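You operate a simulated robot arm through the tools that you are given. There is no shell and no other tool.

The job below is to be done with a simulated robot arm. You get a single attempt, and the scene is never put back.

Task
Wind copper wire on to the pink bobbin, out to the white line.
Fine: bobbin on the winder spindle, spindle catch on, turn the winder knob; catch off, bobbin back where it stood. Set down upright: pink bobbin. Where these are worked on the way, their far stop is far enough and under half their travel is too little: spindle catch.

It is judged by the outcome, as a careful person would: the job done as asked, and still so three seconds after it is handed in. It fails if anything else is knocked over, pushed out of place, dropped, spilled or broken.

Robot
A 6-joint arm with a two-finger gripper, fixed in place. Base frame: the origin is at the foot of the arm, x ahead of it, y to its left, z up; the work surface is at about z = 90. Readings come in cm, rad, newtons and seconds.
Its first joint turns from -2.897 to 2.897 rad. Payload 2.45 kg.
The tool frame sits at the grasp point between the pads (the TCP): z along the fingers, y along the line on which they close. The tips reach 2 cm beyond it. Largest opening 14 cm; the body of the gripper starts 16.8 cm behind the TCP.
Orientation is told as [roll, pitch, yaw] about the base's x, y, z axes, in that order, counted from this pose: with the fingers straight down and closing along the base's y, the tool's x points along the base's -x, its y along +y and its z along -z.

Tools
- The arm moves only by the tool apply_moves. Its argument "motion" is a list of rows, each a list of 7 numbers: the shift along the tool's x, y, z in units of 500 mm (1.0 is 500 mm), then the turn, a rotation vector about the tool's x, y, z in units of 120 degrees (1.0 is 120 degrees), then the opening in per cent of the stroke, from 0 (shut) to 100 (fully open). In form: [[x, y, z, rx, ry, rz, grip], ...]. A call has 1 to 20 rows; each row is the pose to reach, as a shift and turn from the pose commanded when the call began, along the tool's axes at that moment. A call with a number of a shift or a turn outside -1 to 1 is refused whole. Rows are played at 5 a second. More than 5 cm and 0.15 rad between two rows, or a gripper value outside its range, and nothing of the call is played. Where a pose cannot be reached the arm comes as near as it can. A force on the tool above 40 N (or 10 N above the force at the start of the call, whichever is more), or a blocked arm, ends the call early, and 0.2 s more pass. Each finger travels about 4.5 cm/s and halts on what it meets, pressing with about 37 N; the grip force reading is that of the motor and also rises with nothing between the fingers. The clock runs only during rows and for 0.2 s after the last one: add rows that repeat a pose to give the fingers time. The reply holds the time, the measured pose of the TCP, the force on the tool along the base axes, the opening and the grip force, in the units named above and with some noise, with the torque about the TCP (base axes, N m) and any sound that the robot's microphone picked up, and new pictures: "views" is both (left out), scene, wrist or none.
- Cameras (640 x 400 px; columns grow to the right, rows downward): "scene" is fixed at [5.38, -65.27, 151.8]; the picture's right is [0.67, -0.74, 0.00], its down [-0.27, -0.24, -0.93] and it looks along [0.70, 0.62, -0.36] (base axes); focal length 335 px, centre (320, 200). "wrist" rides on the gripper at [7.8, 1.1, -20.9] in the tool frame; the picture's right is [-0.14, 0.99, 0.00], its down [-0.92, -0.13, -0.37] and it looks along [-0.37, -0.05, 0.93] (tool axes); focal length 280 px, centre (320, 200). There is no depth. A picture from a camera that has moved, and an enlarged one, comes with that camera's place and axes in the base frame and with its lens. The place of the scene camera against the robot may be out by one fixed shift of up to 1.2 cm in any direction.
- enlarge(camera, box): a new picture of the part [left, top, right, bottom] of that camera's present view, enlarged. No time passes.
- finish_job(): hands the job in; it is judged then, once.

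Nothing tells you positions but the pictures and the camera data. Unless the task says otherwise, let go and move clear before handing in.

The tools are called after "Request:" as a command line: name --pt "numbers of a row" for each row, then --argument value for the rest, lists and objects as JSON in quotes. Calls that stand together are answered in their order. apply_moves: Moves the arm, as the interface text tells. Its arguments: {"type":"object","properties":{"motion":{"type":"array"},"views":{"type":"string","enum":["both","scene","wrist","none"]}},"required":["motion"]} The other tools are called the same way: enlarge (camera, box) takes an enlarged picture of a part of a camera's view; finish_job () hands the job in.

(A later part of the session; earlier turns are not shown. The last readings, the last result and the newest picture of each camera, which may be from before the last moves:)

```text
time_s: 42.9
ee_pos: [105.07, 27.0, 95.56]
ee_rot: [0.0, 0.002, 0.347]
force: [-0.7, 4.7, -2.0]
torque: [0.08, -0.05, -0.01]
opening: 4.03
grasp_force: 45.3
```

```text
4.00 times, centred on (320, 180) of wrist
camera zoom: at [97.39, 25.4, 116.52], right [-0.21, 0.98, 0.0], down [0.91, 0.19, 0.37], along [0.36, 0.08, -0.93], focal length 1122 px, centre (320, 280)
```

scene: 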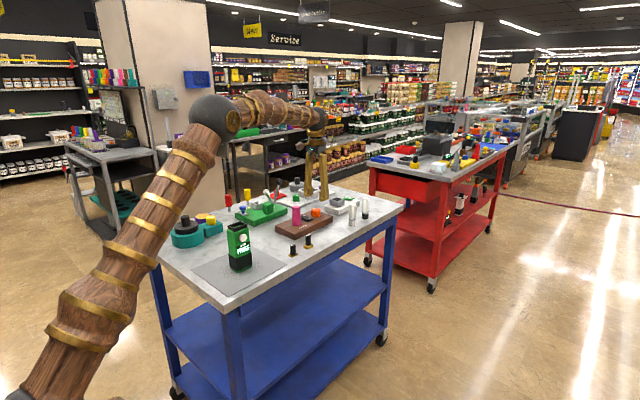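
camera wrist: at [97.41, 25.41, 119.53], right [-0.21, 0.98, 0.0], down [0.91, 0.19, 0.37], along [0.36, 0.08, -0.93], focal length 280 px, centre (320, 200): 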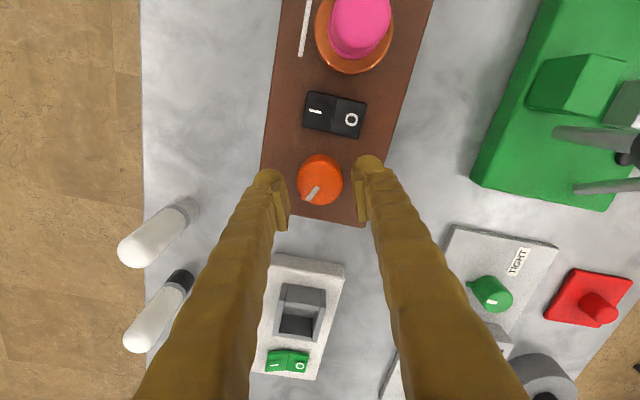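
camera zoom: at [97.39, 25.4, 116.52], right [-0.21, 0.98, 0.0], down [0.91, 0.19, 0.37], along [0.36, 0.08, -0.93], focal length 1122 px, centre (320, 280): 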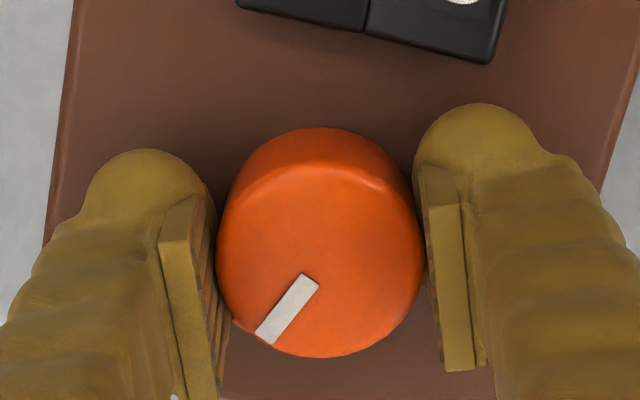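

Gripped. I'll turn another 67.5° clockwise.

Request:
apply_moves --pt "0 0 0 0 0 0.0625 20" --pt "0 0 0 0 0 0.125 20" --pt "0 0 0 0 0 0.1875 20" --pt "0 0 0 0 0 0.25 20" --pt "0 0 0 0 0 0.3125 20" --pt "0 0 0 0 0 0.375 20" --pt "0 0 0 0 0 0.4375 20" --pt "0 0 0 0 0 0.5 20" --pt "0 0 0 0 0 0.5625 20" --pt "0 0 0 0 0 0.5625 20" --views "none"

Request:
enlarge --camera "scene" --box '[280, 195, 344, 235]'

Request:
enlarge --camera "wrist" --box '[240, 130, 400, 230]'

```text
time_s: 45.1
ee_pos: [105.05, 27.0, 95.68]
ee_rot: [-0.003, 0.001, -0.833]
force: [-8.8, -8.2, -6.5]
torque: [-0.12, 0.06, 0.0]
opening: 4.02
grasp_force: 45.2
```

```text
10.00 times, centred on (312, 215) of scene
camera zoom: at [5.38, -65.27, 151.8], right [0.67, -0.74, 0.0], down [-0.27, -0.24, -0.93], along [0.7, 0.62, -0.36], focal length 3347 px, centre (400, 50)
```

zoom: 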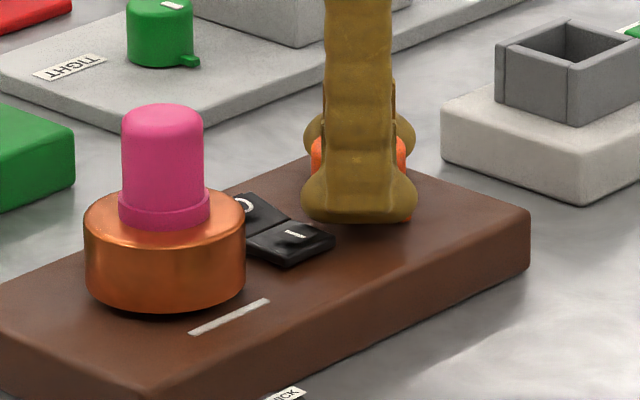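

```text
4.00 times, centred on (320, 180) of wrist
camera zoom: at [100.66, 33.53, 116.5], right [0.83, 0.56, 0.0], down [0.53, -0.77, 0.37], along [0.21, -0.31, -0.93], focal length 1122 px, centre (320, 280)
```

zoom: 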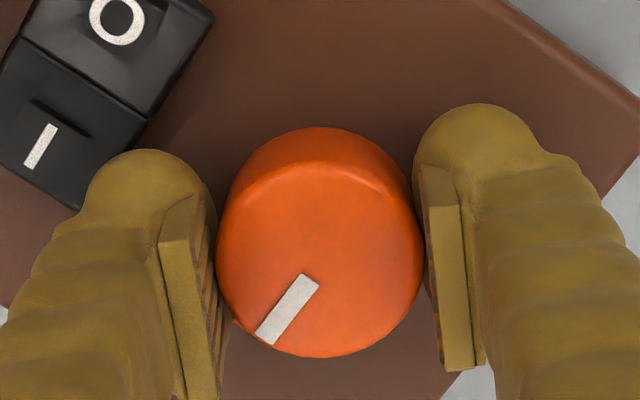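

At 182° the copper is about 3.35 cm in radius. I'll re-grip for the last part with the same release, lift, turn back and lower.

Request:
apply_moves --pt "0 0 0 0 0 0 30" --pt "0 0 0 0 0 0 32" --pt "0 0 -0.02 0 0 0 34" --pt "0 0 -0.06 0 0 0 38" --pt "0 0 -0.06 0 0 -0.0625 38" --pt "0 0 -0.06 0 0 -0.125 38" --pt "0 0 -0.06 0 0 -0.1875 38" --pt "0 0 -0.06 0 0 -0.25 38" --pt "0 0 -0.06 0 0 -0.3125 38" --pt "0 0 -0.06 0 0 -0.375 38" --pt "0 0 -0.06 0 0 -0.4375 38" --pt "0 0 -0.06 0 0 -0.5 38" --pt "0 0 -0.06 0 0 -0.5625 38" --pt "0 0 -0.06 0 0 -0.5625 38" --views "wrist"

Request:
enlarge --camera "wrist" --box '[240, 130, 400, 230]'

Request:
enlarge --camera "scene" --box '[280, 195, 344, 235]'

```text
time_s: 48.1
ee_pos: [104.97, 27.07, 98.63]
ee_rot: [-0.001, 0.003, 0.348]
force: [-0.4, 0.3, 0.3]
torque: [-0.02, -0.03, 0.01]
opening: 5.31
grasp_force: 0.0
camera wrist: at [97.41, 25.41, 119.52], right [-0.21, 0.98, 0.0], down [0.91, 0.19, 0.37], along [0.36, 0.08, -0.93], focal length 280 px, centre (320, 200)
```

wrist: 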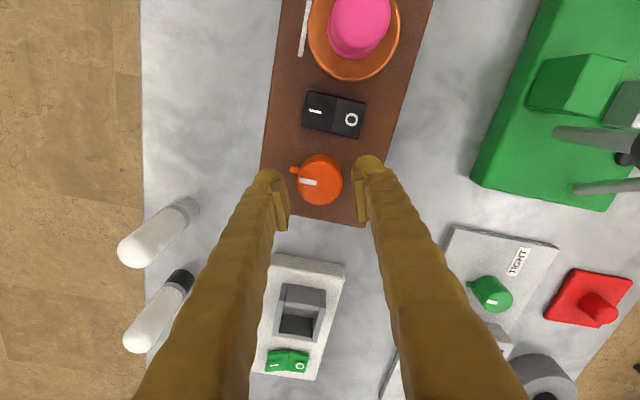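

```text
4.00 times, centred on (320, 180) of wrist
camera zoom: at [97.41, 25.41, 119.52], right [-0.21, 0.98, 0.0], down [0.91, 0.19, 0.37], along [0.36, 0.08, -0.93], focal length 1122 px, centre (320, 280)
```

zoom: 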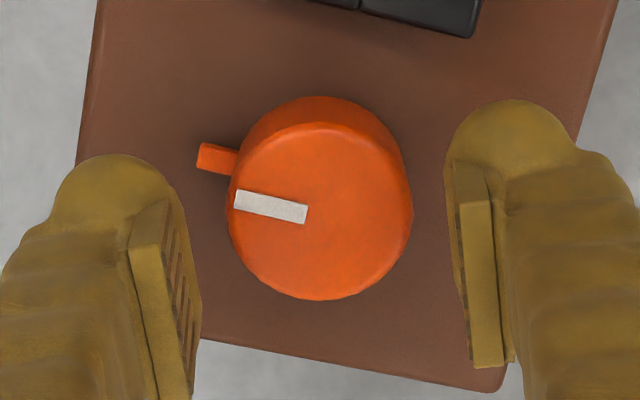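

```text
10.00 times, centred on (312, 215) of scene
camera zoom: at [5.38, -65.27, 151.8], right [0.67, -0.74, 0.0], down [-0.27, -0.24, -0.93], along [0.7, 0.62, -0.36], focal length 3347 px, centre (400, 50)
```

zoom: 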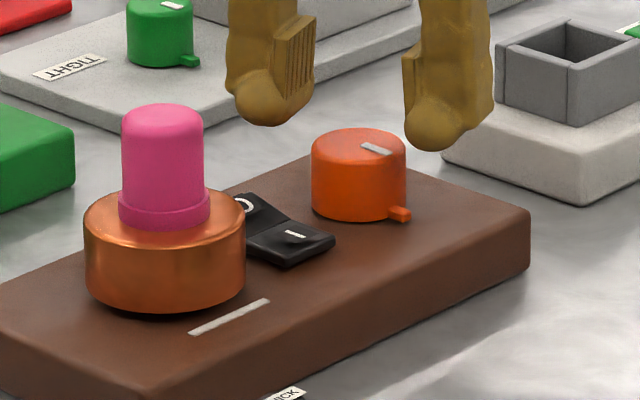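

Request:
apply_moves --pt "0 0 0.03 0 0 0 38" --pt "0 0 0.055 0 0 0 38" --pt "0 0 0.058 0 0 0 38" --pt "0 0 0.058 0 0 0 30" --pt "0 0 0.058 0 0 0 24" --pt "0 0 0.058 0 0 0 20" --pt "0 0 0.058 0 0 0 20" --views "none"

Request:
enlarge --camera "wrist" --box '[240, 130, 400, 230]'

```text
time_s: 49.7
ee_pos: [105.08, 27.09, 95.64]
ee_rot: [0.002, 0.002, 0.347]
force: [1.6, -2.7, -2.2]
torque: [0.0, -0.06, 0.0]
opening: 4.06
grasp_force: 45.4
```

```text
4.00 times, centred on (320, 180) of wrist
camera zoom: at [97.43, 25.43, 116.61], right [-0.21, 0.98, 0.0], down [0.91, 0.19, 0.37], along [0.36, 0.08, -0.93], focal length 1122 px, centre (320, 280)
```

zoom: 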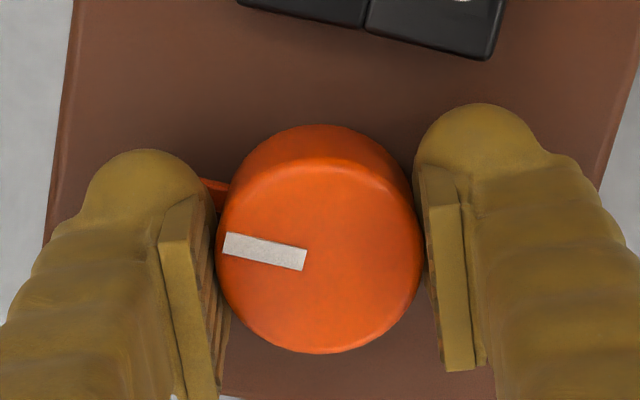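

Gripped. I'll turn 37.5° and then check the copper carefully against the line.

Request:
apply_moves --pt "0 0 0 0 0 0.0625 20" --pt "0 0 0 0 0 0.125 20" --pt "0 0 0 0 0 0.1875 20" --pt "0 0 0 0 0 0.25 20" --pt "0 0 0 0 0 0.3125 20" --pt "0 0 0 0 0 0.3125 20" --views "wrist"

Request:
enlarge --camera "scene" --box '[280, 195, 344, 235]'

Request:
enlarge --camera "scene" --box '[284, 210, 316, 230]'

Request:
enlarge --camera "wrist" --box '[200, 0, 360, 100]'

```text
time_s: 51.1
ee_pos: [105.09, 26.87, 95.72]
ee_rot: [-0.001, 0.001, -0.309]
force: [8.3, -7.4, -5.5]
torque: [-0.1, -0.16, 0.02]
opening: 4.05
grasp_force: 45.1
camera wrist: at [98.03, 30.43, 116.6], right [0.43, 0.9, 0.0], down [0.84, -0.4, 0.37], along [0.33, -0.16, -0.93], focal length 280 px, centre (320, 200)
```

wrist: 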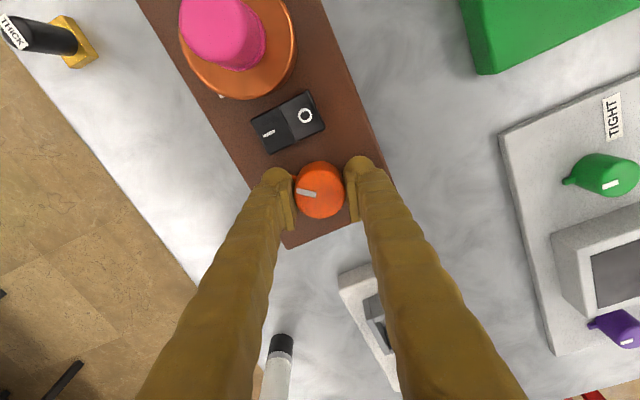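

```text
10.00 times, centred on (312, 215) of scene
camera zoom: at [5.38, -65.27, 151.8], right [0.67, -0.74, 0.0], down [-0.27, -0.24, -0.93], along [0.7, 0.62, -0.36], focal length 3347 px, centre (400, 50)
```

zoom: 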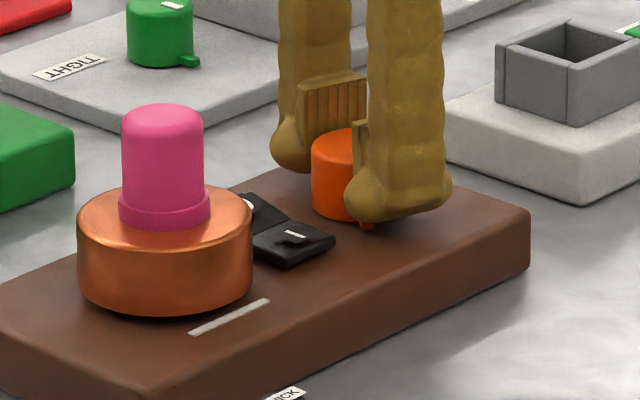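

```text
16.00 times, centred on (300, 220) of scene
camera zoom: at [5.38, -65.27, 151.8], right [0.67, -0.74, 0.0], down [-0.27, -0.24, -0.93], along [0.7, 0.62, -0.36], focal length 5355 px, centre (640, -120)
```

zoom: 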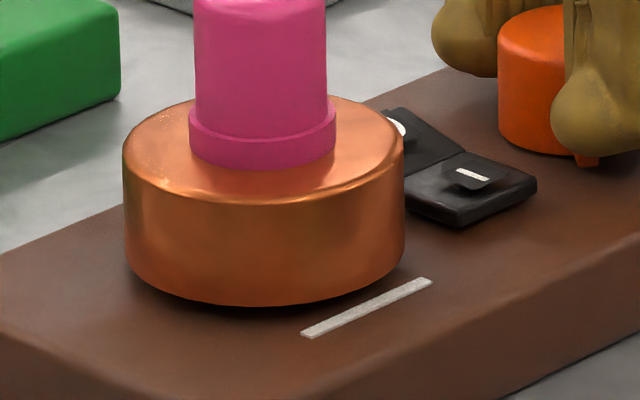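

```text
4.00 times, centred on (280, 50) of wrist
camera zoom: at [98.03, 30.43, 116.6], right [0.43, 0.9, 0.0], down [0.84, -0.4, 0.37], along [0.33, -0.16, -0.93], focal length 1122 px, centre (480, 800)
```

zoom: 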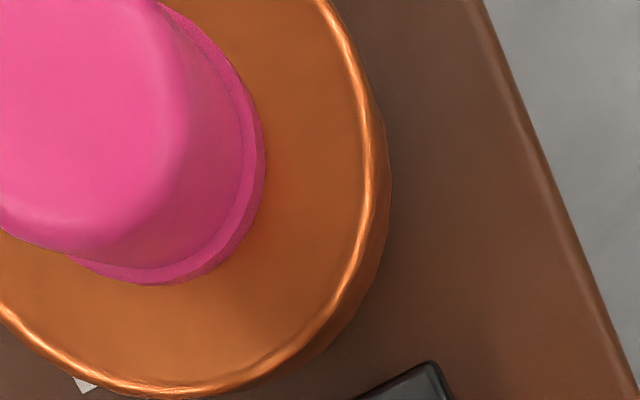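

The copper is at about 3.6 cm and the line is about 3.8 cm from the spindle axis. I'll turn 15° more, then back off to measure from above.

Request:
apply_moves --pt "0 0 0 0 0 0.0625 20" --pt "0 0 0 0 0 0.125 20" --pt "0 0 0 0 0 0.125 20" --pt "0 0 0 0 0 0.125 28" --pt "0 0 0 0 0 0.125 32" --pt "0 0 -0.02 0 0 0.125 36" --pt "0 0 -0.1 0 0 0.125 38" --pt "0 0 -0.16 0 0 0.0625 38" --pt "0 0 -0.2 0 0 0 38" --pt "0 0 -0.2 0 0 0 38" --views "wrist"

Request:
enlarge --camera "scene" --box '[284, 210, 316, 230]'

```text
time_s: 53.3
ee_pos: [105.13, 27.15, 105.97]
ee_rot: [-0.003, 0.002, -0.306]
force: [0.3, 0.2, -1.0]
torque: [-0.04, 0.0, 0.0]
opening: 5.31
grasp_force: 0.1
camera wrist: at [98.05, 30.44, 126.7], right [0.43, 0.9, 0.0], down [0.84, -0.4, 0.37], along [0.33, -0.16, -0.93], focal length 280 px, centre (320, 200)
```

wrist: 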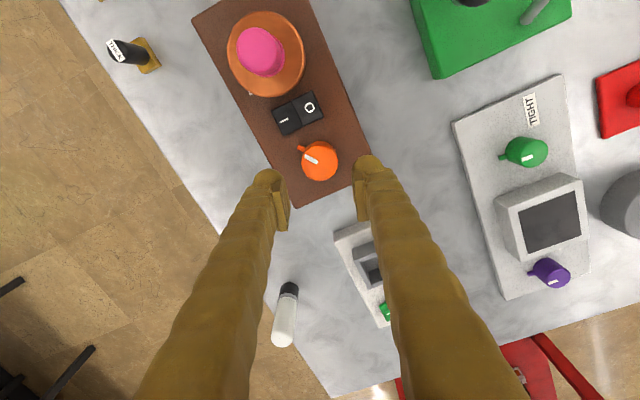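

```text
16.00 times, centred on (300, 220) of scene
camera zoom: at [5.38, -65.27, 151.8], right [0.67, -0.74, 0.0], down [-0.27, -0.24, -0.93], along [0.7, 0.62, -0.36], focal length 5355 px, centre (640, -120)
```

zoom: 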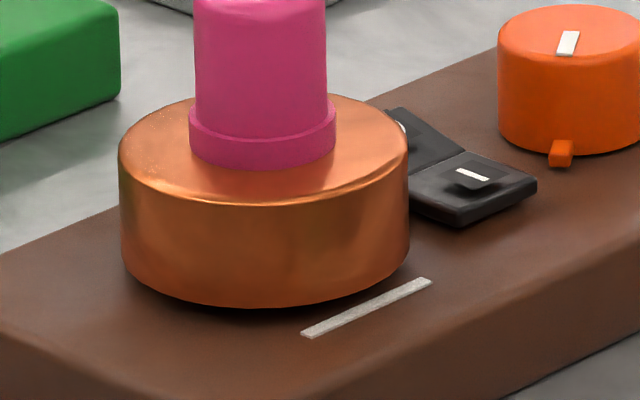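

I'll move the camera over the line's side of the spindle for a near parallax-free comparison.

Request:
apply_moves --pt "0.0588 -0.0395 -0.04 0 0 -0.0292 38" --pt "0.1177 -0.079 -0.04 0 0 -0.0584 38" --pt "0.1765 -0.1186 -0.04 0 0 -0.0876 38" --pt "0.2354 -0.1581 -0.04 0 0 -0.1168 38" --pt "0.2942 -0.1976 -0.04 0 0 -0.146 38" --pt "0.2942 -0.1976 -0.04 0 0 -0.146 38" --views "wrist"

```text
time_s: 54.7
ee_pos: [88.04, 22.07, 107.76]
ee_rot: [-0.002, 0.003, -0.001]
force: [-0.3, 0.0, 0.7]
torque: [-0.01, 0.01, 0.01]
opening: 5.32
grasp_force: 0.1
camera wrist: at [80.33, 23.19, 128.61], right [0.14, 0.99, 0.0], down [0.92, -0.13, 0.37], along [0.36, -0.05, -0.93], focal length 280 px, centre (320, 200)
```

wrist: 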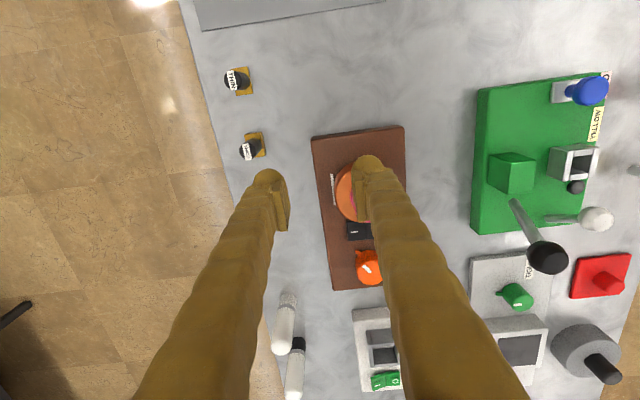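

Request:
apply_moves --pt "0 0.02 0 0 0 0 60" --pt "0 0.02 0 0 0 0 80" --pt "0 0.02 0 0 0 0 100" --pt "0 0.02 0 0 0 0 100" --pt "0 0.02 0 0 0 0 100" --pt "0 0.02 0 0 0 0 100" --views "wrist"

Request:
enlarge --camera "wrist" --box '[304, 155, 400, 215]'

```text
time_s: 56.1
ee_pos: [88.02, 23.09, 107.76]
ee_rot: [-0.002, 0.002, -0.001]
force: [-0.5, 0.9, -0.1]
torque: [0.0, -0.02, -0.04]
opening: 13.98
grasp_force: 0.0
camera wrist: at [80.36, 24.21, 128.62], right [0.14, 0.99, 0.0], down [0.92, -0.13, 0.37], along [0.36, -0.05, -0.93], focal length 280 px, centre (320, 200)
```

wrist: 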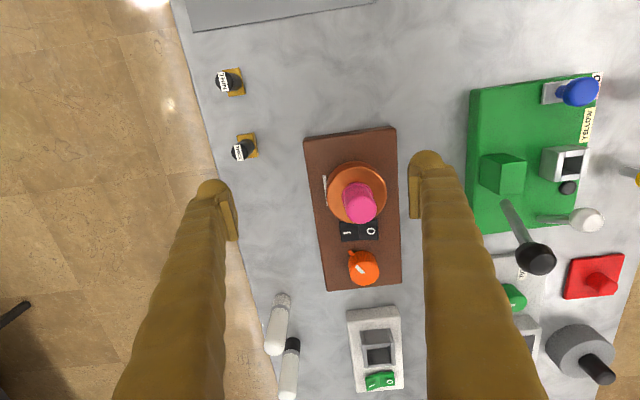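

```text
6.67 times, centred on (352, 185) of wrist
camera zoom: at [80.36, 24.21, 128.62], right [0.14, 0.99, 0.0], down [0.92, -0.13, 0.37], along [0.36, -0.05, -0.93], focal length 1869 px, centre (107, 300)
```

zoom: 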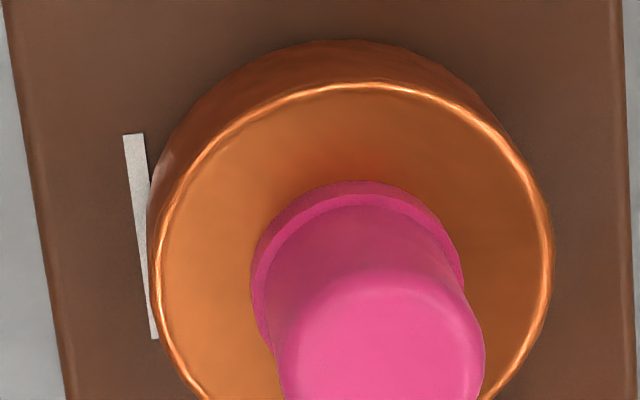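

From above, the copper wall radius is about 3.75 cm and the line's centre is 3.83 cm from the axis (its near edge is at 3.61). About 11° more puts it right on the line, so I'll go back to the knob.

Request:
apply_moves --pt "-0.05 0.0 0 0 0 0 80" --pt "-0.11 0.02 0 0 0 0 60" --pt "-0.18 0.04 0 0 0 0 45" --pt "-0.25 0.06 0.02 0 0 0 40" --pt "-0.3 0.07 0.04 0 0 0 38" --pt "-0.3404 0.079 0.044 0 0 0 38" --pt "-0.3404 0.079 0.044 0 0 0 38" --views "wrist"

Request:
enlarge --camera "wrist" --box '[240, 130, 400, 230]'

```text
time_s: 57.7
ee_pos: [105.23, 26.9, 105.51]
ee_rot: [-0.003, 0.001, -0.002]
force: [0.1, -0.3, 0.0]
torque: [-0.01, 0.01, 0.01]
opening: 5.34
grasp_force: 0.1
camera wrist: at [97.4, 28.13, 126.44], right [0.14, 0.99, 0.0], down [0.92, -0.13, 0.37], along [0.36, -0.05, -0.93], focal length 280 px, centre (320, 200)
```

wrist: 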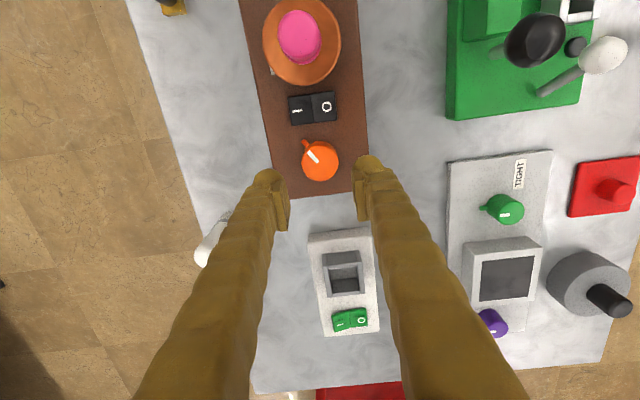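

```text
4.00 times, centred on (320, 180) of wrist
camera zoom: at [97.4, 28.13, 126.44], right [0.14, 0.99, 0.0], down [0.92, -0.13, 0.37], along [0.36, -0.05, -0.93], focal length 1122 px, centre (320, 280)
```

zoom: 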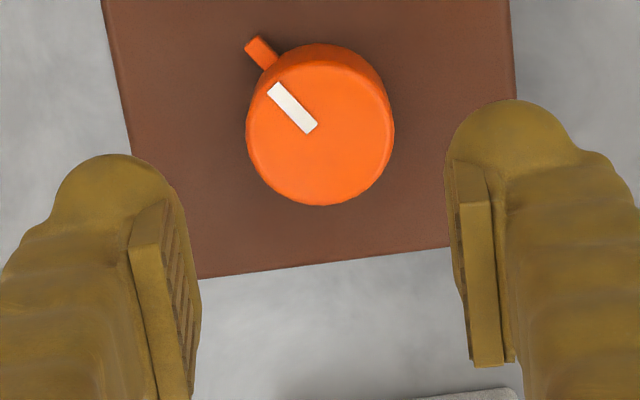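

Request:
apply_moves --pt "0.003 0 0.06 0 0 0 38" --pt "0.003 0 0.12 0 0 0 38" --pt "0.003 0 0.17 0 0 0 38" --pt "0.003 0 0.197 0 0 0 38" --pt "0.003 0 0.197 0 0 0 38" --views "none"

Request:
enlarge --camera "wrist" --box '[240, 130, 400, 230]'

```text
time_s: 58.9
ee_pos: [104.9, 26.99, 95.75]
ee_rot: [-0.001, 0.002, 0.0]
force: [-0.5, -0.4, -0.2]
torque: [-0.02, 0.01, 0.03]
opening: 5.32
grasp_force: 0.1
```

```text
4.00 times, centred on (320, 180) of wrist
camera zoom: at [97.16, 28.07, 116.55], right [0.14, 0.99, 0.0], down [0.92, -0.13, 0.37], along [0.36, -0.05, -0.93], focal length 1122 px, centre (320, 280)
```

zoom: 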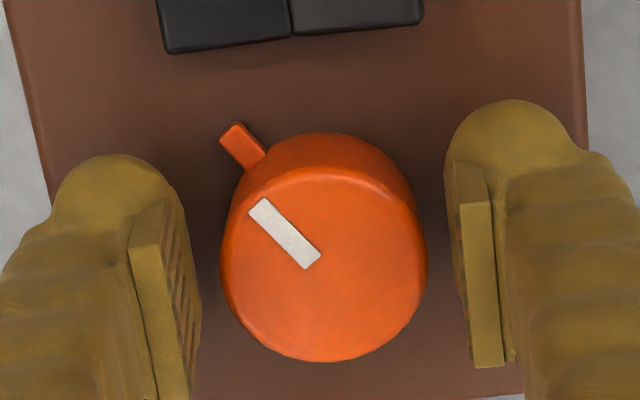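

Aligned. I'll close and turn 11° clockwise.

Request:
apply_moves --pt "0 0.001 0 0 0 0 30" --pt "0 0.001 0 0 0 0 24" --pt "0 0.001 0 0 0 0 20" --pt "0 0.001 0 0 0 0 20" --pt "0 0.001 0 0 0 0.031 20" --pt "0 0.001 0 0 0 0.062 20" --pt "0 0.001 0 0 0 0.092 20" --pt "0 0.001 0 0 0 0.092 20" --views "none"

Request:
enlarge --camera "scene" --box '[284, 210, 316, 230]'

Request:
enlarge --camera "wrist" --box '[240, 130, 400, 230]'

```text
time_s: 60.7
ee_pos: [104.89, 27.04, 95.72]
ee_rot: [-0.003, 0.001, -0.195]
force: [1.5, 0.6, -2.9]
torque: [-0.04, -0.04, 0.0]
opening: 4.04
grasp_force: 44.6
```

```text
16.00 times, centred on (300, 220) of scene
camera zoom: at [5.38, -65.27, 151.8], right [0.67, -0.74, 0.0], down [-0.27, -0.24, -0.93], along [0.7, 0.62, -0.36], focal length 5355 px, centre (640, -120)
```

zoom: 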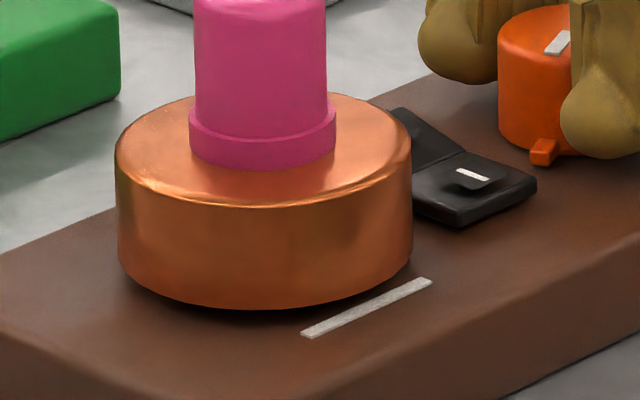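

```text
4.00 times, centred on (320, 180) of wrist
camera zoom: at [97.54, 29.63, 116.55], right [0.33, 0.94, 0.0], down [0.88, -0.3, 0.37], along [0.35, -0.12, -0.93], focal length 1122 px, centre (320, 280)
```

zoom: 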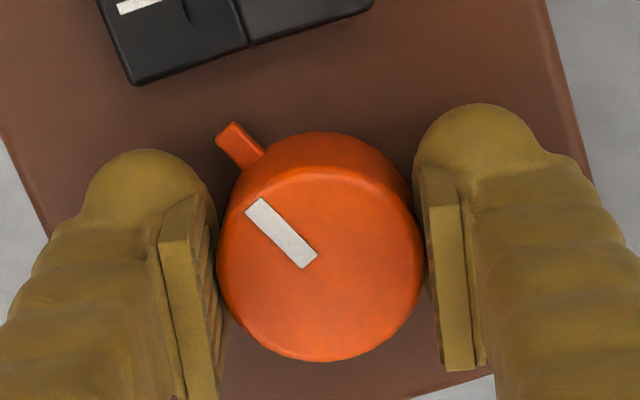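

The copper edge now sits on the line at about 3.83 cm. I'll release the knob, rise and go back to zero yaw.

Request:
apply_moves --pt "0 0 0 0 0 0 28" --pt "0 0 0 0 0 0 34" --pt "0 0 -0.02 0 0 0 40" --pt "0 0 -0.1 0 0 0 40" --pt "0 0 -0.18 0 0 -0.047 40" --pt "0 0 -0.22 0 0 -0.093 40" --pt "0 0 -0.22 0 0 -0.093 40" --views "wrist"

Request:
enlarge --camera "scene" --box '[284, 205, 332, 235]'

```text
time_s: 62.3
ee_pos: [104.94, 27.03, 106.69]
ee_rot: [-0.002, 0.002, -0.001]
force: [-0.7, 0.7, 0.2]
torque: [-0.01, 0.0, -0.01]
opening: 5.63
grasp_force: 0.1
camera wrist: at [97.24, 28.2, 127.61], right [0.14, 0.99, 0.0], down [0.92, -0.13, 0.37], along [0.36, -0.05, -0.93], focal length 280 px, centre (320, 200)
```

wrist: 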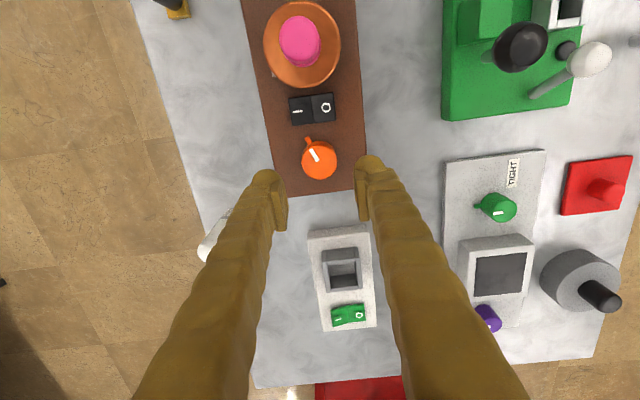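

```text
13.33 times, centred on (308, 220) of scene
camera zoom: at [5.38, -65.27, 151.8], right [0.67, -0.74, 0.0], down [-0.27, -0.24, -0.93], along [0.7, 0.62, -0.36], focal length 4462 px, centre (480, -67)
```

zoom: 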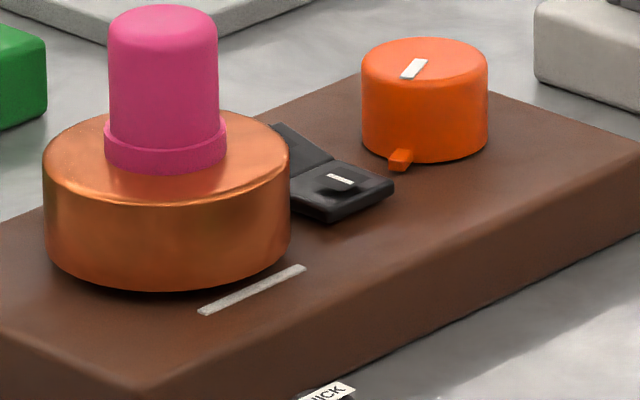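

Before unlatching, I'll check again from the same viewpoint over the line.

Request:
apply_moves --pt "0.06 -0.014 -0.01 0 0 0 50" --pt "0.12 -0.028 -0.02 0 0 0 65" --pt "0.18 -0.042 -0.022 0 0 0 80" --pt "0.24 -0.056 -0.022 0 0 0 100" --pt "0.3 -0.07 -0.022 0 0 0 100" --pt "0.34 -0.08 -0.022 0 0 0 100" --pt "0.34 -0.08 -0.022 0 0 0 100" --pt "0.34 -0.08 -0.022 0 0 0 100" --views "wrist"

Request:
enlarge --camera "wrist" --box '[304, 155, 400, 215]'

```text
time_s: 64.1
ee_pos: [88.0, 23.08, 107.7]
ee_rot: [-0.002, 0.002, 0.0]
force: [-1.2, 0.6, 0.9]
torque: [-0.01, 0.02, 0.01]
opening: 14.0
grasp_force: 0.1
camera wrist: at [80.23, 24.19, 128.74], right [0.14, 0.99, 0.0], down [0.92, -0.13, 0.37], along [0.36, -0.05, -0.93], focal length 280 px, centre (320, 200)
```

wrist: 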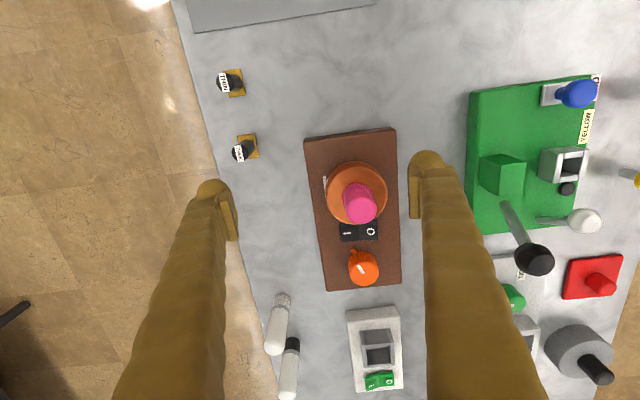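

```text
6.67 times, centred on (352, 185) of wrist
camera zoom: at [80.23, 24.19, 128.74], right [0.14, 0.99, 0.0], down [0.92, -0.13, 0.37], along [0.36, -0.05, -0.93], focal length 1869 px, centre (107, 300)
```

zoom: 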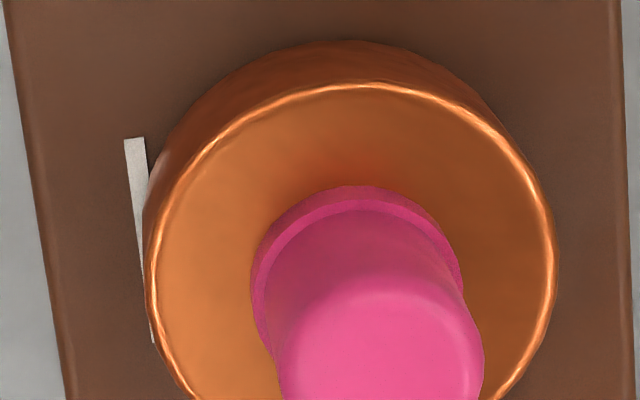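

The copper edge lines up with the middle of the white line. Now the catch comes off: I'll close the gripper and go above the O wing.

Request:
apply_moves --pt "-0.05 0.025 0 0 0 0 85" --pt "-0.1 0.05 0 0 0 0 70" --pt "-0.16 0.08 0 0 0 0 50" --pt "-0.21 0.105 0 0 0 0 30" --pt "-0.24 0.12 0 0 0 0 10" --pt "-0.24 0.12 0.03 0 0 0 0" --pt "-0.24 0.12 0.074 0 0 0 0" --pt "-0.24 0.12 0.074 0 0 0 0" --pt "-0.24 0.12 0.074 0 0 0 0" --views "wrist"

Request:
enlarge --camera "wrist" --box '[240, 80, 400, 180]'

Request:
enlarge --camera "scene" --box '[280, 190, 344, 230]'

```text
time_s: 66.1
ee_pos: [100.01, 29.04, 104.2]
ee_rot: [-0.002, 0.001, -0.001]
force: [0.4, 0.5, -1.2]
torque: [0.02, 0.03, 0.01]
opening: 0.0
grasp_force: 24.6
camera wrist: at [92.24, 30.15, 125.04], right [0.14, 0.99, 0.0], down [0.92, -0.13, 0.37], along [0.36, -0.05, -0.93], focal length 280 px, centre (320, 200)
```

wrist: 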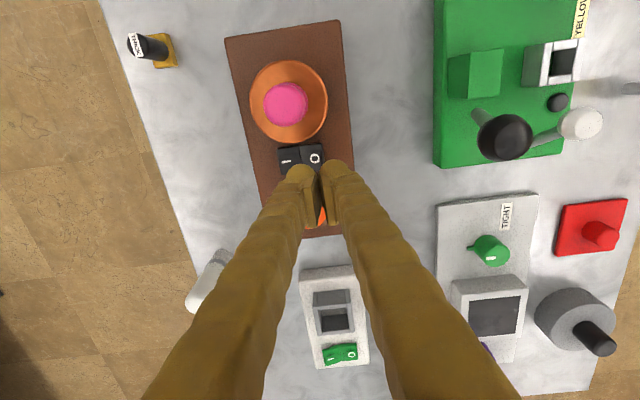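

```text
4.00 times, centred on (320, 130) of wrist
camera zoom: at [92.24, 30.15, 125.04], right [0.14, 0.99, 0.0], down [0.92, -0.13, 0.37], along [0.36, -0.05, -0.93], focal length 1122 px, centre (320, 480)
```

zoom: 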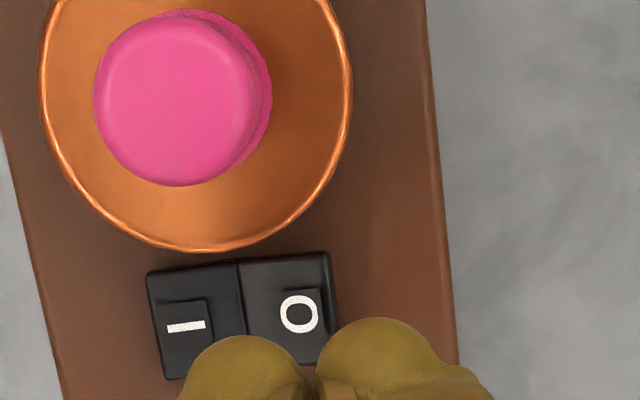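

```text
10.00 times, centred on (312, 210) of scene
camera zoom: at [5.38, -65.27, 151.8], right [0.67, -0.74, 0.0], down [-0.27, -0.24, -0.93], along [0.7, 0.62, -0.36], focal length 3347 px, centre (400, 100)
```

zoom: 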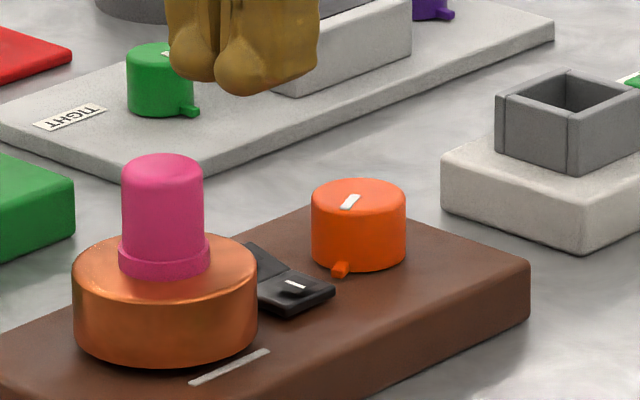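

Positioned over the O wing, clear of the copper. I'll descend to just above contact.

Request:
apply_moves --pt "0 0 0.05 0 0 0 0" --pt "0 0 0.1 0 0 0 0" --pt "0 0 0.14 0 0 0 0" --pt "0 0 0.146 0 0 0 0" --pt "0 0 0.146 0 0 0 0" --views "none"

Request:
enlarge --camera "wrist" --box '[240, 80, 400, 180]'

Request:
enlarge --camera "scene" --box '[280, 195, 344, 235]'

```text
time_s: 67.3
ee_pos: [100.02, 28.91, 96.7]
ee_rot: [-0.002, 0.001, -0.002]
force: [-0.5, 0.9, -0.6]
torque: [0.0, 0.01, 0.0]
opening: 0.02
grasp_force: 29.4
```

```text
4.00 times, centred on (320, 130) of wrist
camera zoom: at [92.23, 30.13, 117.73], right [0.14, 0.99, 0.0], down [0.92, -0.13, 0.37], along [0.36, -0.05, -0.93], focal length 1122 px, centre (320, 480)
```

zoom: 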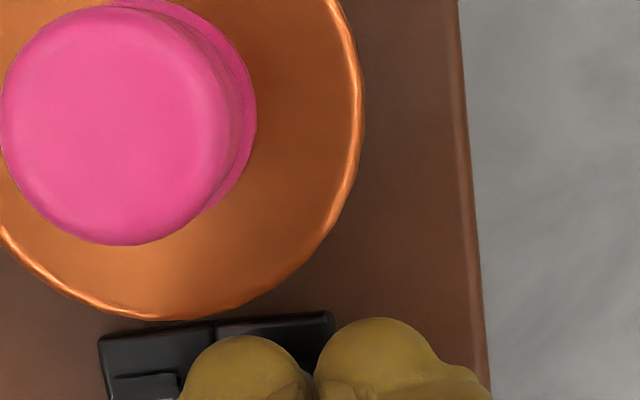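

```text
10.00 times, centred on (312, 215) of scene
camera zoom: at [5.38, -65.27, 151.8], right [0.67, -0.74, 0.0], down [-0.27, -0.24, -0.93], along [0.7, 0.62, -0.36], focal length 3347 px, centre (400, 50)
```

zoom: 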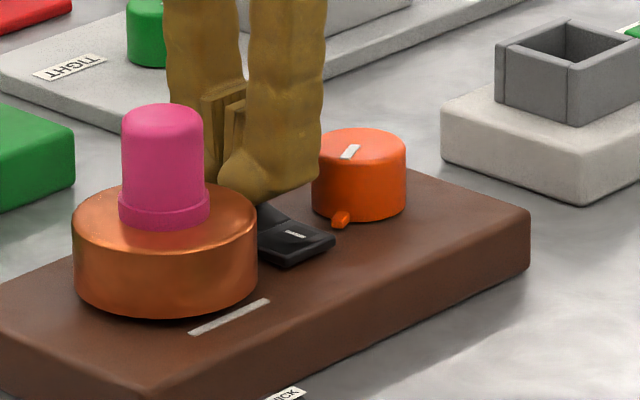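

Request:
apply_moves --pt "0 0 0.003 0 0 0 0" --pt "0 0 0.006 0 0 0 0" --pt "0 0 0.009 0 0 0 0" --pt "0 0 0.012 0 0 0 0" --pt "0 0 0.015 0 0 0 0" --pt "0 0 0.015 0 0 0 0" --views "none"

Request:
enlarge --camera "scene" --box '[280, 195, 344, 235]'

```text
time_s: 68.7
ee_pos: [99.98, 28.92, 96.11]
ee_rot: [-0.002, 0.002, 0.0]
force: [0.9, -0.5, 2.0]
torque: [-0.04, 0.01, 0.02]
opening: 0.02
grasp_force: 29.8
```

```text
10.00 times, centred on (312, 215) of scene
camera zoom: at [5.38, -65.27, 151.8], right [0.67, -0.74, 0.0], down [-0.27, -0.24, -0.93], along [0.7, 0.62, -0.36], focal length 3347 px, centre (400, 50)
```

zoom: 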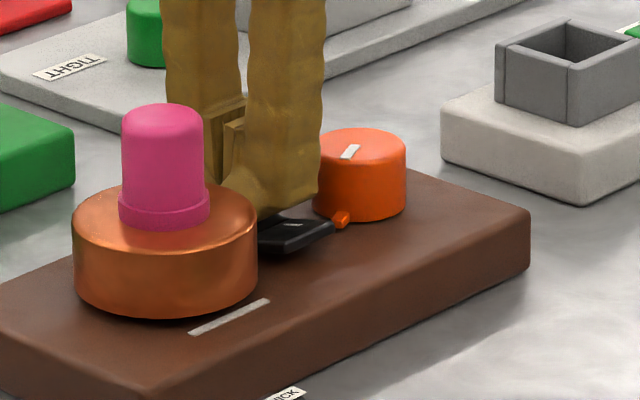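

The I wing is rising. I'll press a little further to reach the stop.

Request:
apply_moves --pt "0 0 0.003 0 0 0 0" --pt "0 0 0.006 0 0 0 0" --pt "0 0 0.006 0 0 0 0" --views "none"

Request:
enlarge --camera "scene" --box '[280, 195, 344, 235]'

```text
time_s: 69.7
ee_pos: [99.91, 29.08, 95.89]
ee_rot: [-0.001, -0.002, 0.0]
force: [-0.8, 0.4, 6.2]
torque: [-0.08, 0.0, -0.03]
opening: 0.02
grasp_force: 28.8
stopped in row 3: the force on the tool passed its limit at 41 N (the readings are from after the stop); the commanded pose is now the measured one
```

```text
10.00 times, centred on (312, 215) of scene
camera zoom: at [5.38, -65.27, 151.8], right [0.67, -0.74, 0.0], down [-0.27, -0.24, -0.93], along [0.7, 0.62, -0.36], focal length 3347 px, centre (400, 50)
```

zoom: 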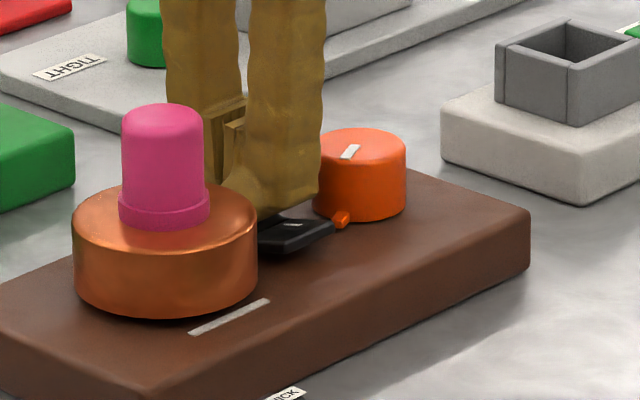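

The stop is reached. I'll lift off and check the catch.

Request:
apply_moves --pt "0 0 -0.02 0 0 0 0" --pt "0 0 -0.08 0 0 0 0" --pt "0 0 -0.16 0 0 0 0" --pt "0 0 -0.24 0 0 0 0" --pt "0.0 0 -0.24 0 0 0 0" --views "wrist"

Request:
enlarge --camera "scene" --box '[280, 195, 344, 235]'

Request:
enlarge --camera "wrist" --box '[224, 80, 384, 180]'

```text
time_s: 70.9
ee_pos: [100.01, 28.98, 108.05]
ee_rot: [-0.001, 0.0, -0.001]
force: [0.3, -0.6, 0.4]
torque: [-0.03, 0.0, -0.01]
opening: 0.01
grasp_force: 29.6
camera wrist: at [92.12, 30.11, 128.93], right [0.14, 0.99, 0.0], down [0.92, -0.13, 0.37], along [0.37, -0.05, -0.93], focal length 280 px, centre (320, 200)
```

wrist: 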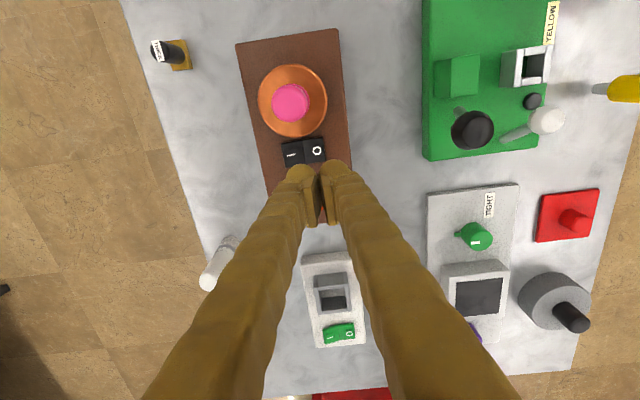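

```text
10.00 times, centred on (312, 215) of scene
camera zoom: at [5.38, -65.27, 151.8], right [0.67, -0.74, 0.0], down [-0.27, -0.24, -0.93], along [0.7, 0.62, -0.36], focal length 3347 px, centre (400, 50)
```

zoom: 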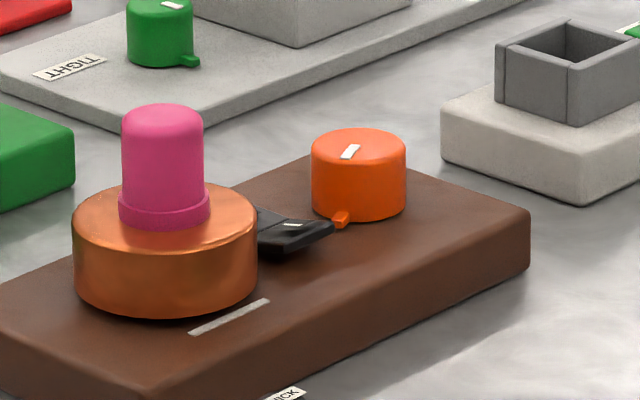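

```text
4.00 times, centred on (304, 130) of wrist
camera zoom: at [92.12, 30.11, 128.93], right [0.14, 0.99, 0.0], down [0.92, -0.13, 0.37], along [0.37, -0.05, -0.93], focal length 1122 px, centre (384, 480)
```

zoom: 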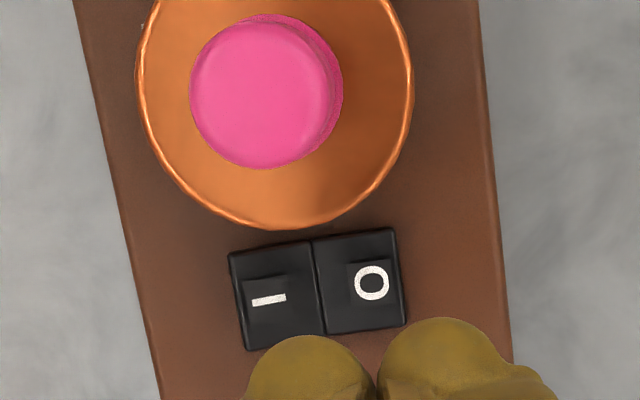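

The catch is off, with O down and I up. Now back to the bobbin: I'll open up and move above it.

Request:
apply_moves --pt "0.04 -0.012 0 0 0 0 15" --pt "0.09 -0.028 0 0 0 0 30" --pt "0.134 -0.041 0 0 0 0 42" --pt "0.134 -0.041 0.04 0 0 0 50" --pt "0.134 -0.041 0.08 0 0 0 50" --pt "0.134 -0.041 0.08 0 0 0 50" --views "wrist"

Request:
enlarge --camera "wrist" --box '[240, 130, 400, 230]'

```text
time_s: 72.3
ee_pos: [93.41, 27.0, 103.93]
ee_rot: [0.002, 0.0, 0.0]
force: [-0.9, 0.4, 0.5]
torque: [0.04, 0.03, -0.01]
opening: 7.01
grasp_force: 0.1
camera wrist: at [85.46, 28.07, 124.8], right [0.14, 0.99, 0.0], down [0.92, -0.13, 0.37], along [0.37, -0.05, -0.93], focal length 280 px, centre (320, 200)
```

wrist: 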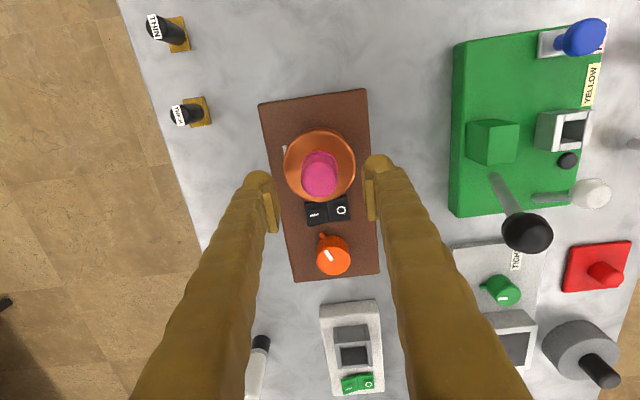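

```text
4.00 times, centred on (320, 180) of wrist
camera zoom: at [85.46, 28.07, 124.8], right [0.14, 0.99, 0.0], down [0.92, -0.13, 0.37], along [0.37, -0.05, -0.93], focal length 1122 px, centre (320, 280)
```

zoom: 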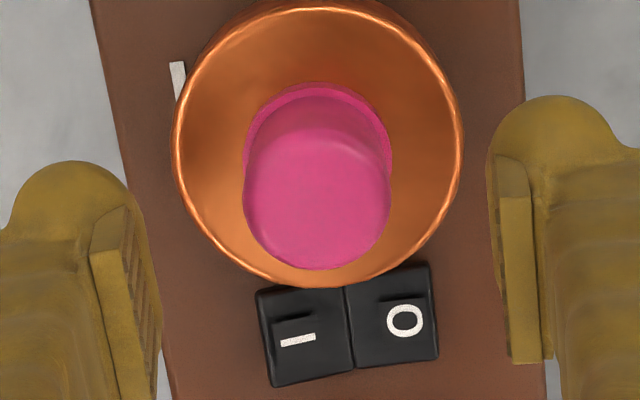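

Well aligned. I'll descend to the same grip height as before, with the tips just above the copper.

Request:
apply_moves --pt "0 0 0.03 0 0 0 50" --pt "0 0 0.06 0 0 0 50" --pt "0 0 0.078 0 0 0 50" --pt "0 0 0.081 0 0 0 50" --pt "0 0 0.081 0 0 0 50" --views "none"

Request:
enlarge --camera "scene" --box '[270, 195, 334, 235]'

Request:
enlarge --camera "wrist" --box '[240, 130, 400, 230]'

```text
time_s: 73.5
ee_pos: [93.32, 26.95, 99.89]
ee_rot: [-0.001, -0.001, -0.001]
force: [-0.5, -0.3, 0.6]
torque: [-0.05, 0.02, -0.02]
opening: 7.01
grasp_force: 0.0
```

```text
10.00 times, centred on (302, 215) of scene
camera zoom: at [5.38, -65.27, 151.8], right [0.67, -0.74, 0.0], down [-0.27, -0.24, -0.93], along [0.7, 0.62, -0.36], focal length 3347 px, centre (500, 50)
```

zoom: 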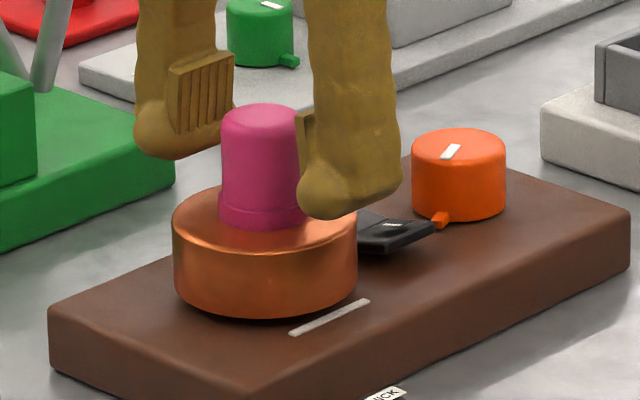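

```text
4.00 times, centred on (320, 180) of wrist
camera zoom: at [85.48, 28.08, 120.74], right [0.14, 0.99, 0.0], down [0.92, -0.13, 0.37], along [0.37, -0.05, -0.93], focal length 1122 px, centre (320, 280)
```

zoom: 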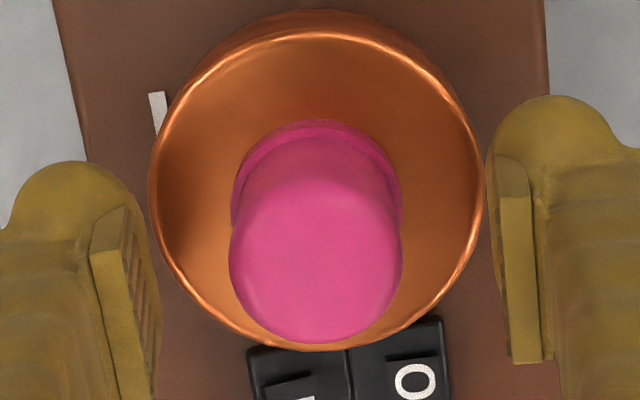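

Now I close on the upper half of the bobbin.

Request:
apply_moves --pt "0 0 0 0 0 0 40" --pt "0 0 0 0 0 0 30" --pt "0 0 0 0 0 0 20" --pt "0 0 0 0 0 0 10" --pt "0 0 0 0 0 0 10" --pt "0 0 0 0 0 0 10" --views "none"

Request:
enlarge --camera "scene" --box '[270, 195, 334, 235]'

```text
time_s: 74.9
ee_pos: [93.26, 26.92, 99.95]
ee_rot: [0.0, -0.002, -0.001]
force: [0.3, 0.5, 0.3]
torque: [0.01, -0.02, 0.01]
opening: 3.13
grasp_force: 37.0
```

```text
10.00 times, centred on (302, 215) of scene
camera zoom: at [5.38, -65.27, 151.8], right [0.67, -0.74, 0.0], down [-0.27, -0.24, -0.93], along [0.7, 0.62, -0.36], focal length 3347 px, centre (500, 50)
```

zoom: 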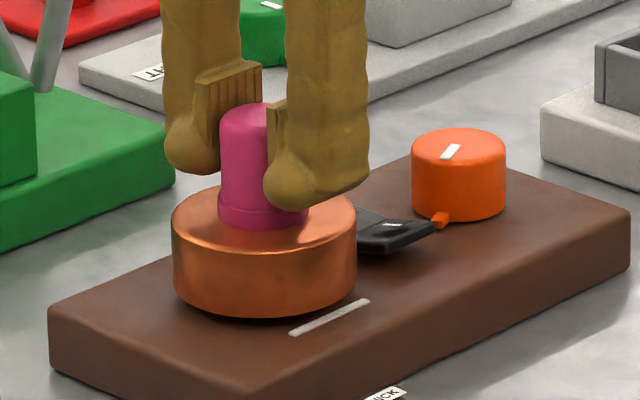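

Gripped. I'll lift straight up off the spindle.

Request:
apply_moves --pt "0 0 -0.02 0 0 0 10" --pt "0 0 -0.05 0 0 0 10" --pt "0 0 -0.09 0 0 0 10" --pt "0 0 -0.13 0 0 0 10" --pt "0 0 -0.14 0 0 0 10" --pt "0 0 -0.14 0 0 0 10"

Request:
enlarge --camera "scene" --box '[270, 185, 334, 225]'

```text
time_s: 76.3
ee_pos: [93.26, 26.99, 106.87]
ee_rot: [-0.001, -0.001, 0.0]
force: [-0.3, 0.6, -0.1]
torque: [0.01, -0.01, -0.01]
opening: 3.12
grasp_force: 36.8
camera wrist: at [85.44, 28.13, 127.77], right [0.14, 0.99, 0.0], down [0.92, -0.13, 0.37], along [0.37, -0.05, -0.93], focal length 280 px, centre (320, 200)
```

scene: 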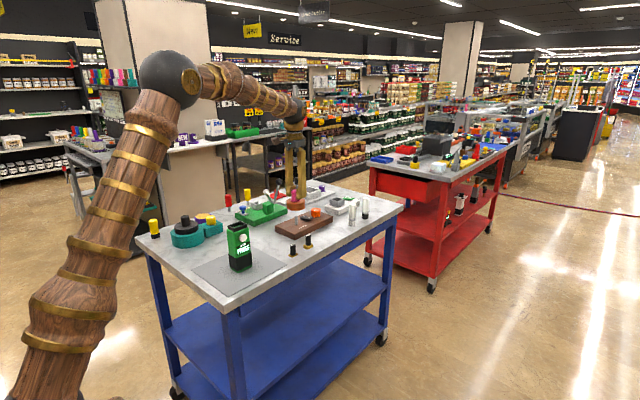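
wrist: 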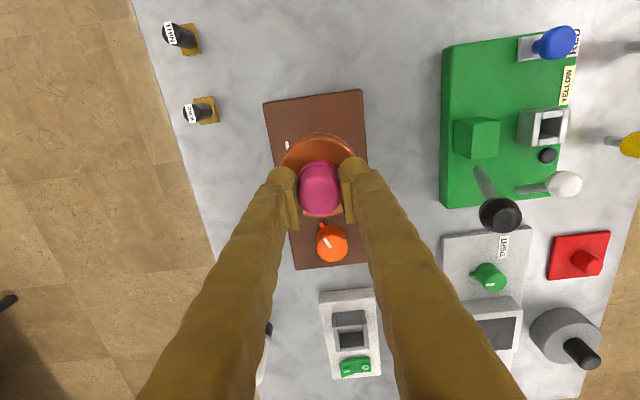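

```text
10.00 times, centred on (302, 205) of scene
camera zoom: at [5.38, -65.27, 151.8], right [0.67, -0.74, 0.0], down [-0.27, -0.24, -0.93], along [0.7, 0.62, -0.36], focal length 3347 px, centre (500, 150)
```

zoom: 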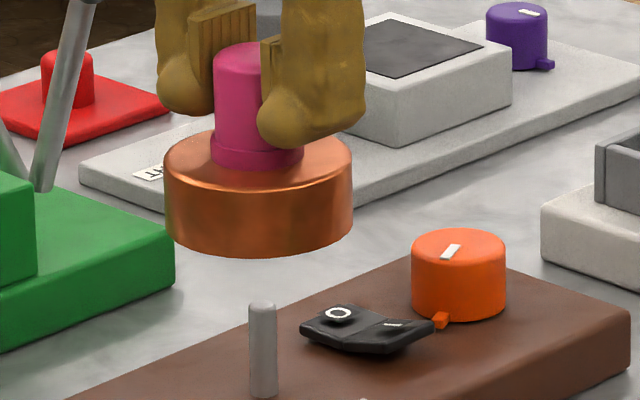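

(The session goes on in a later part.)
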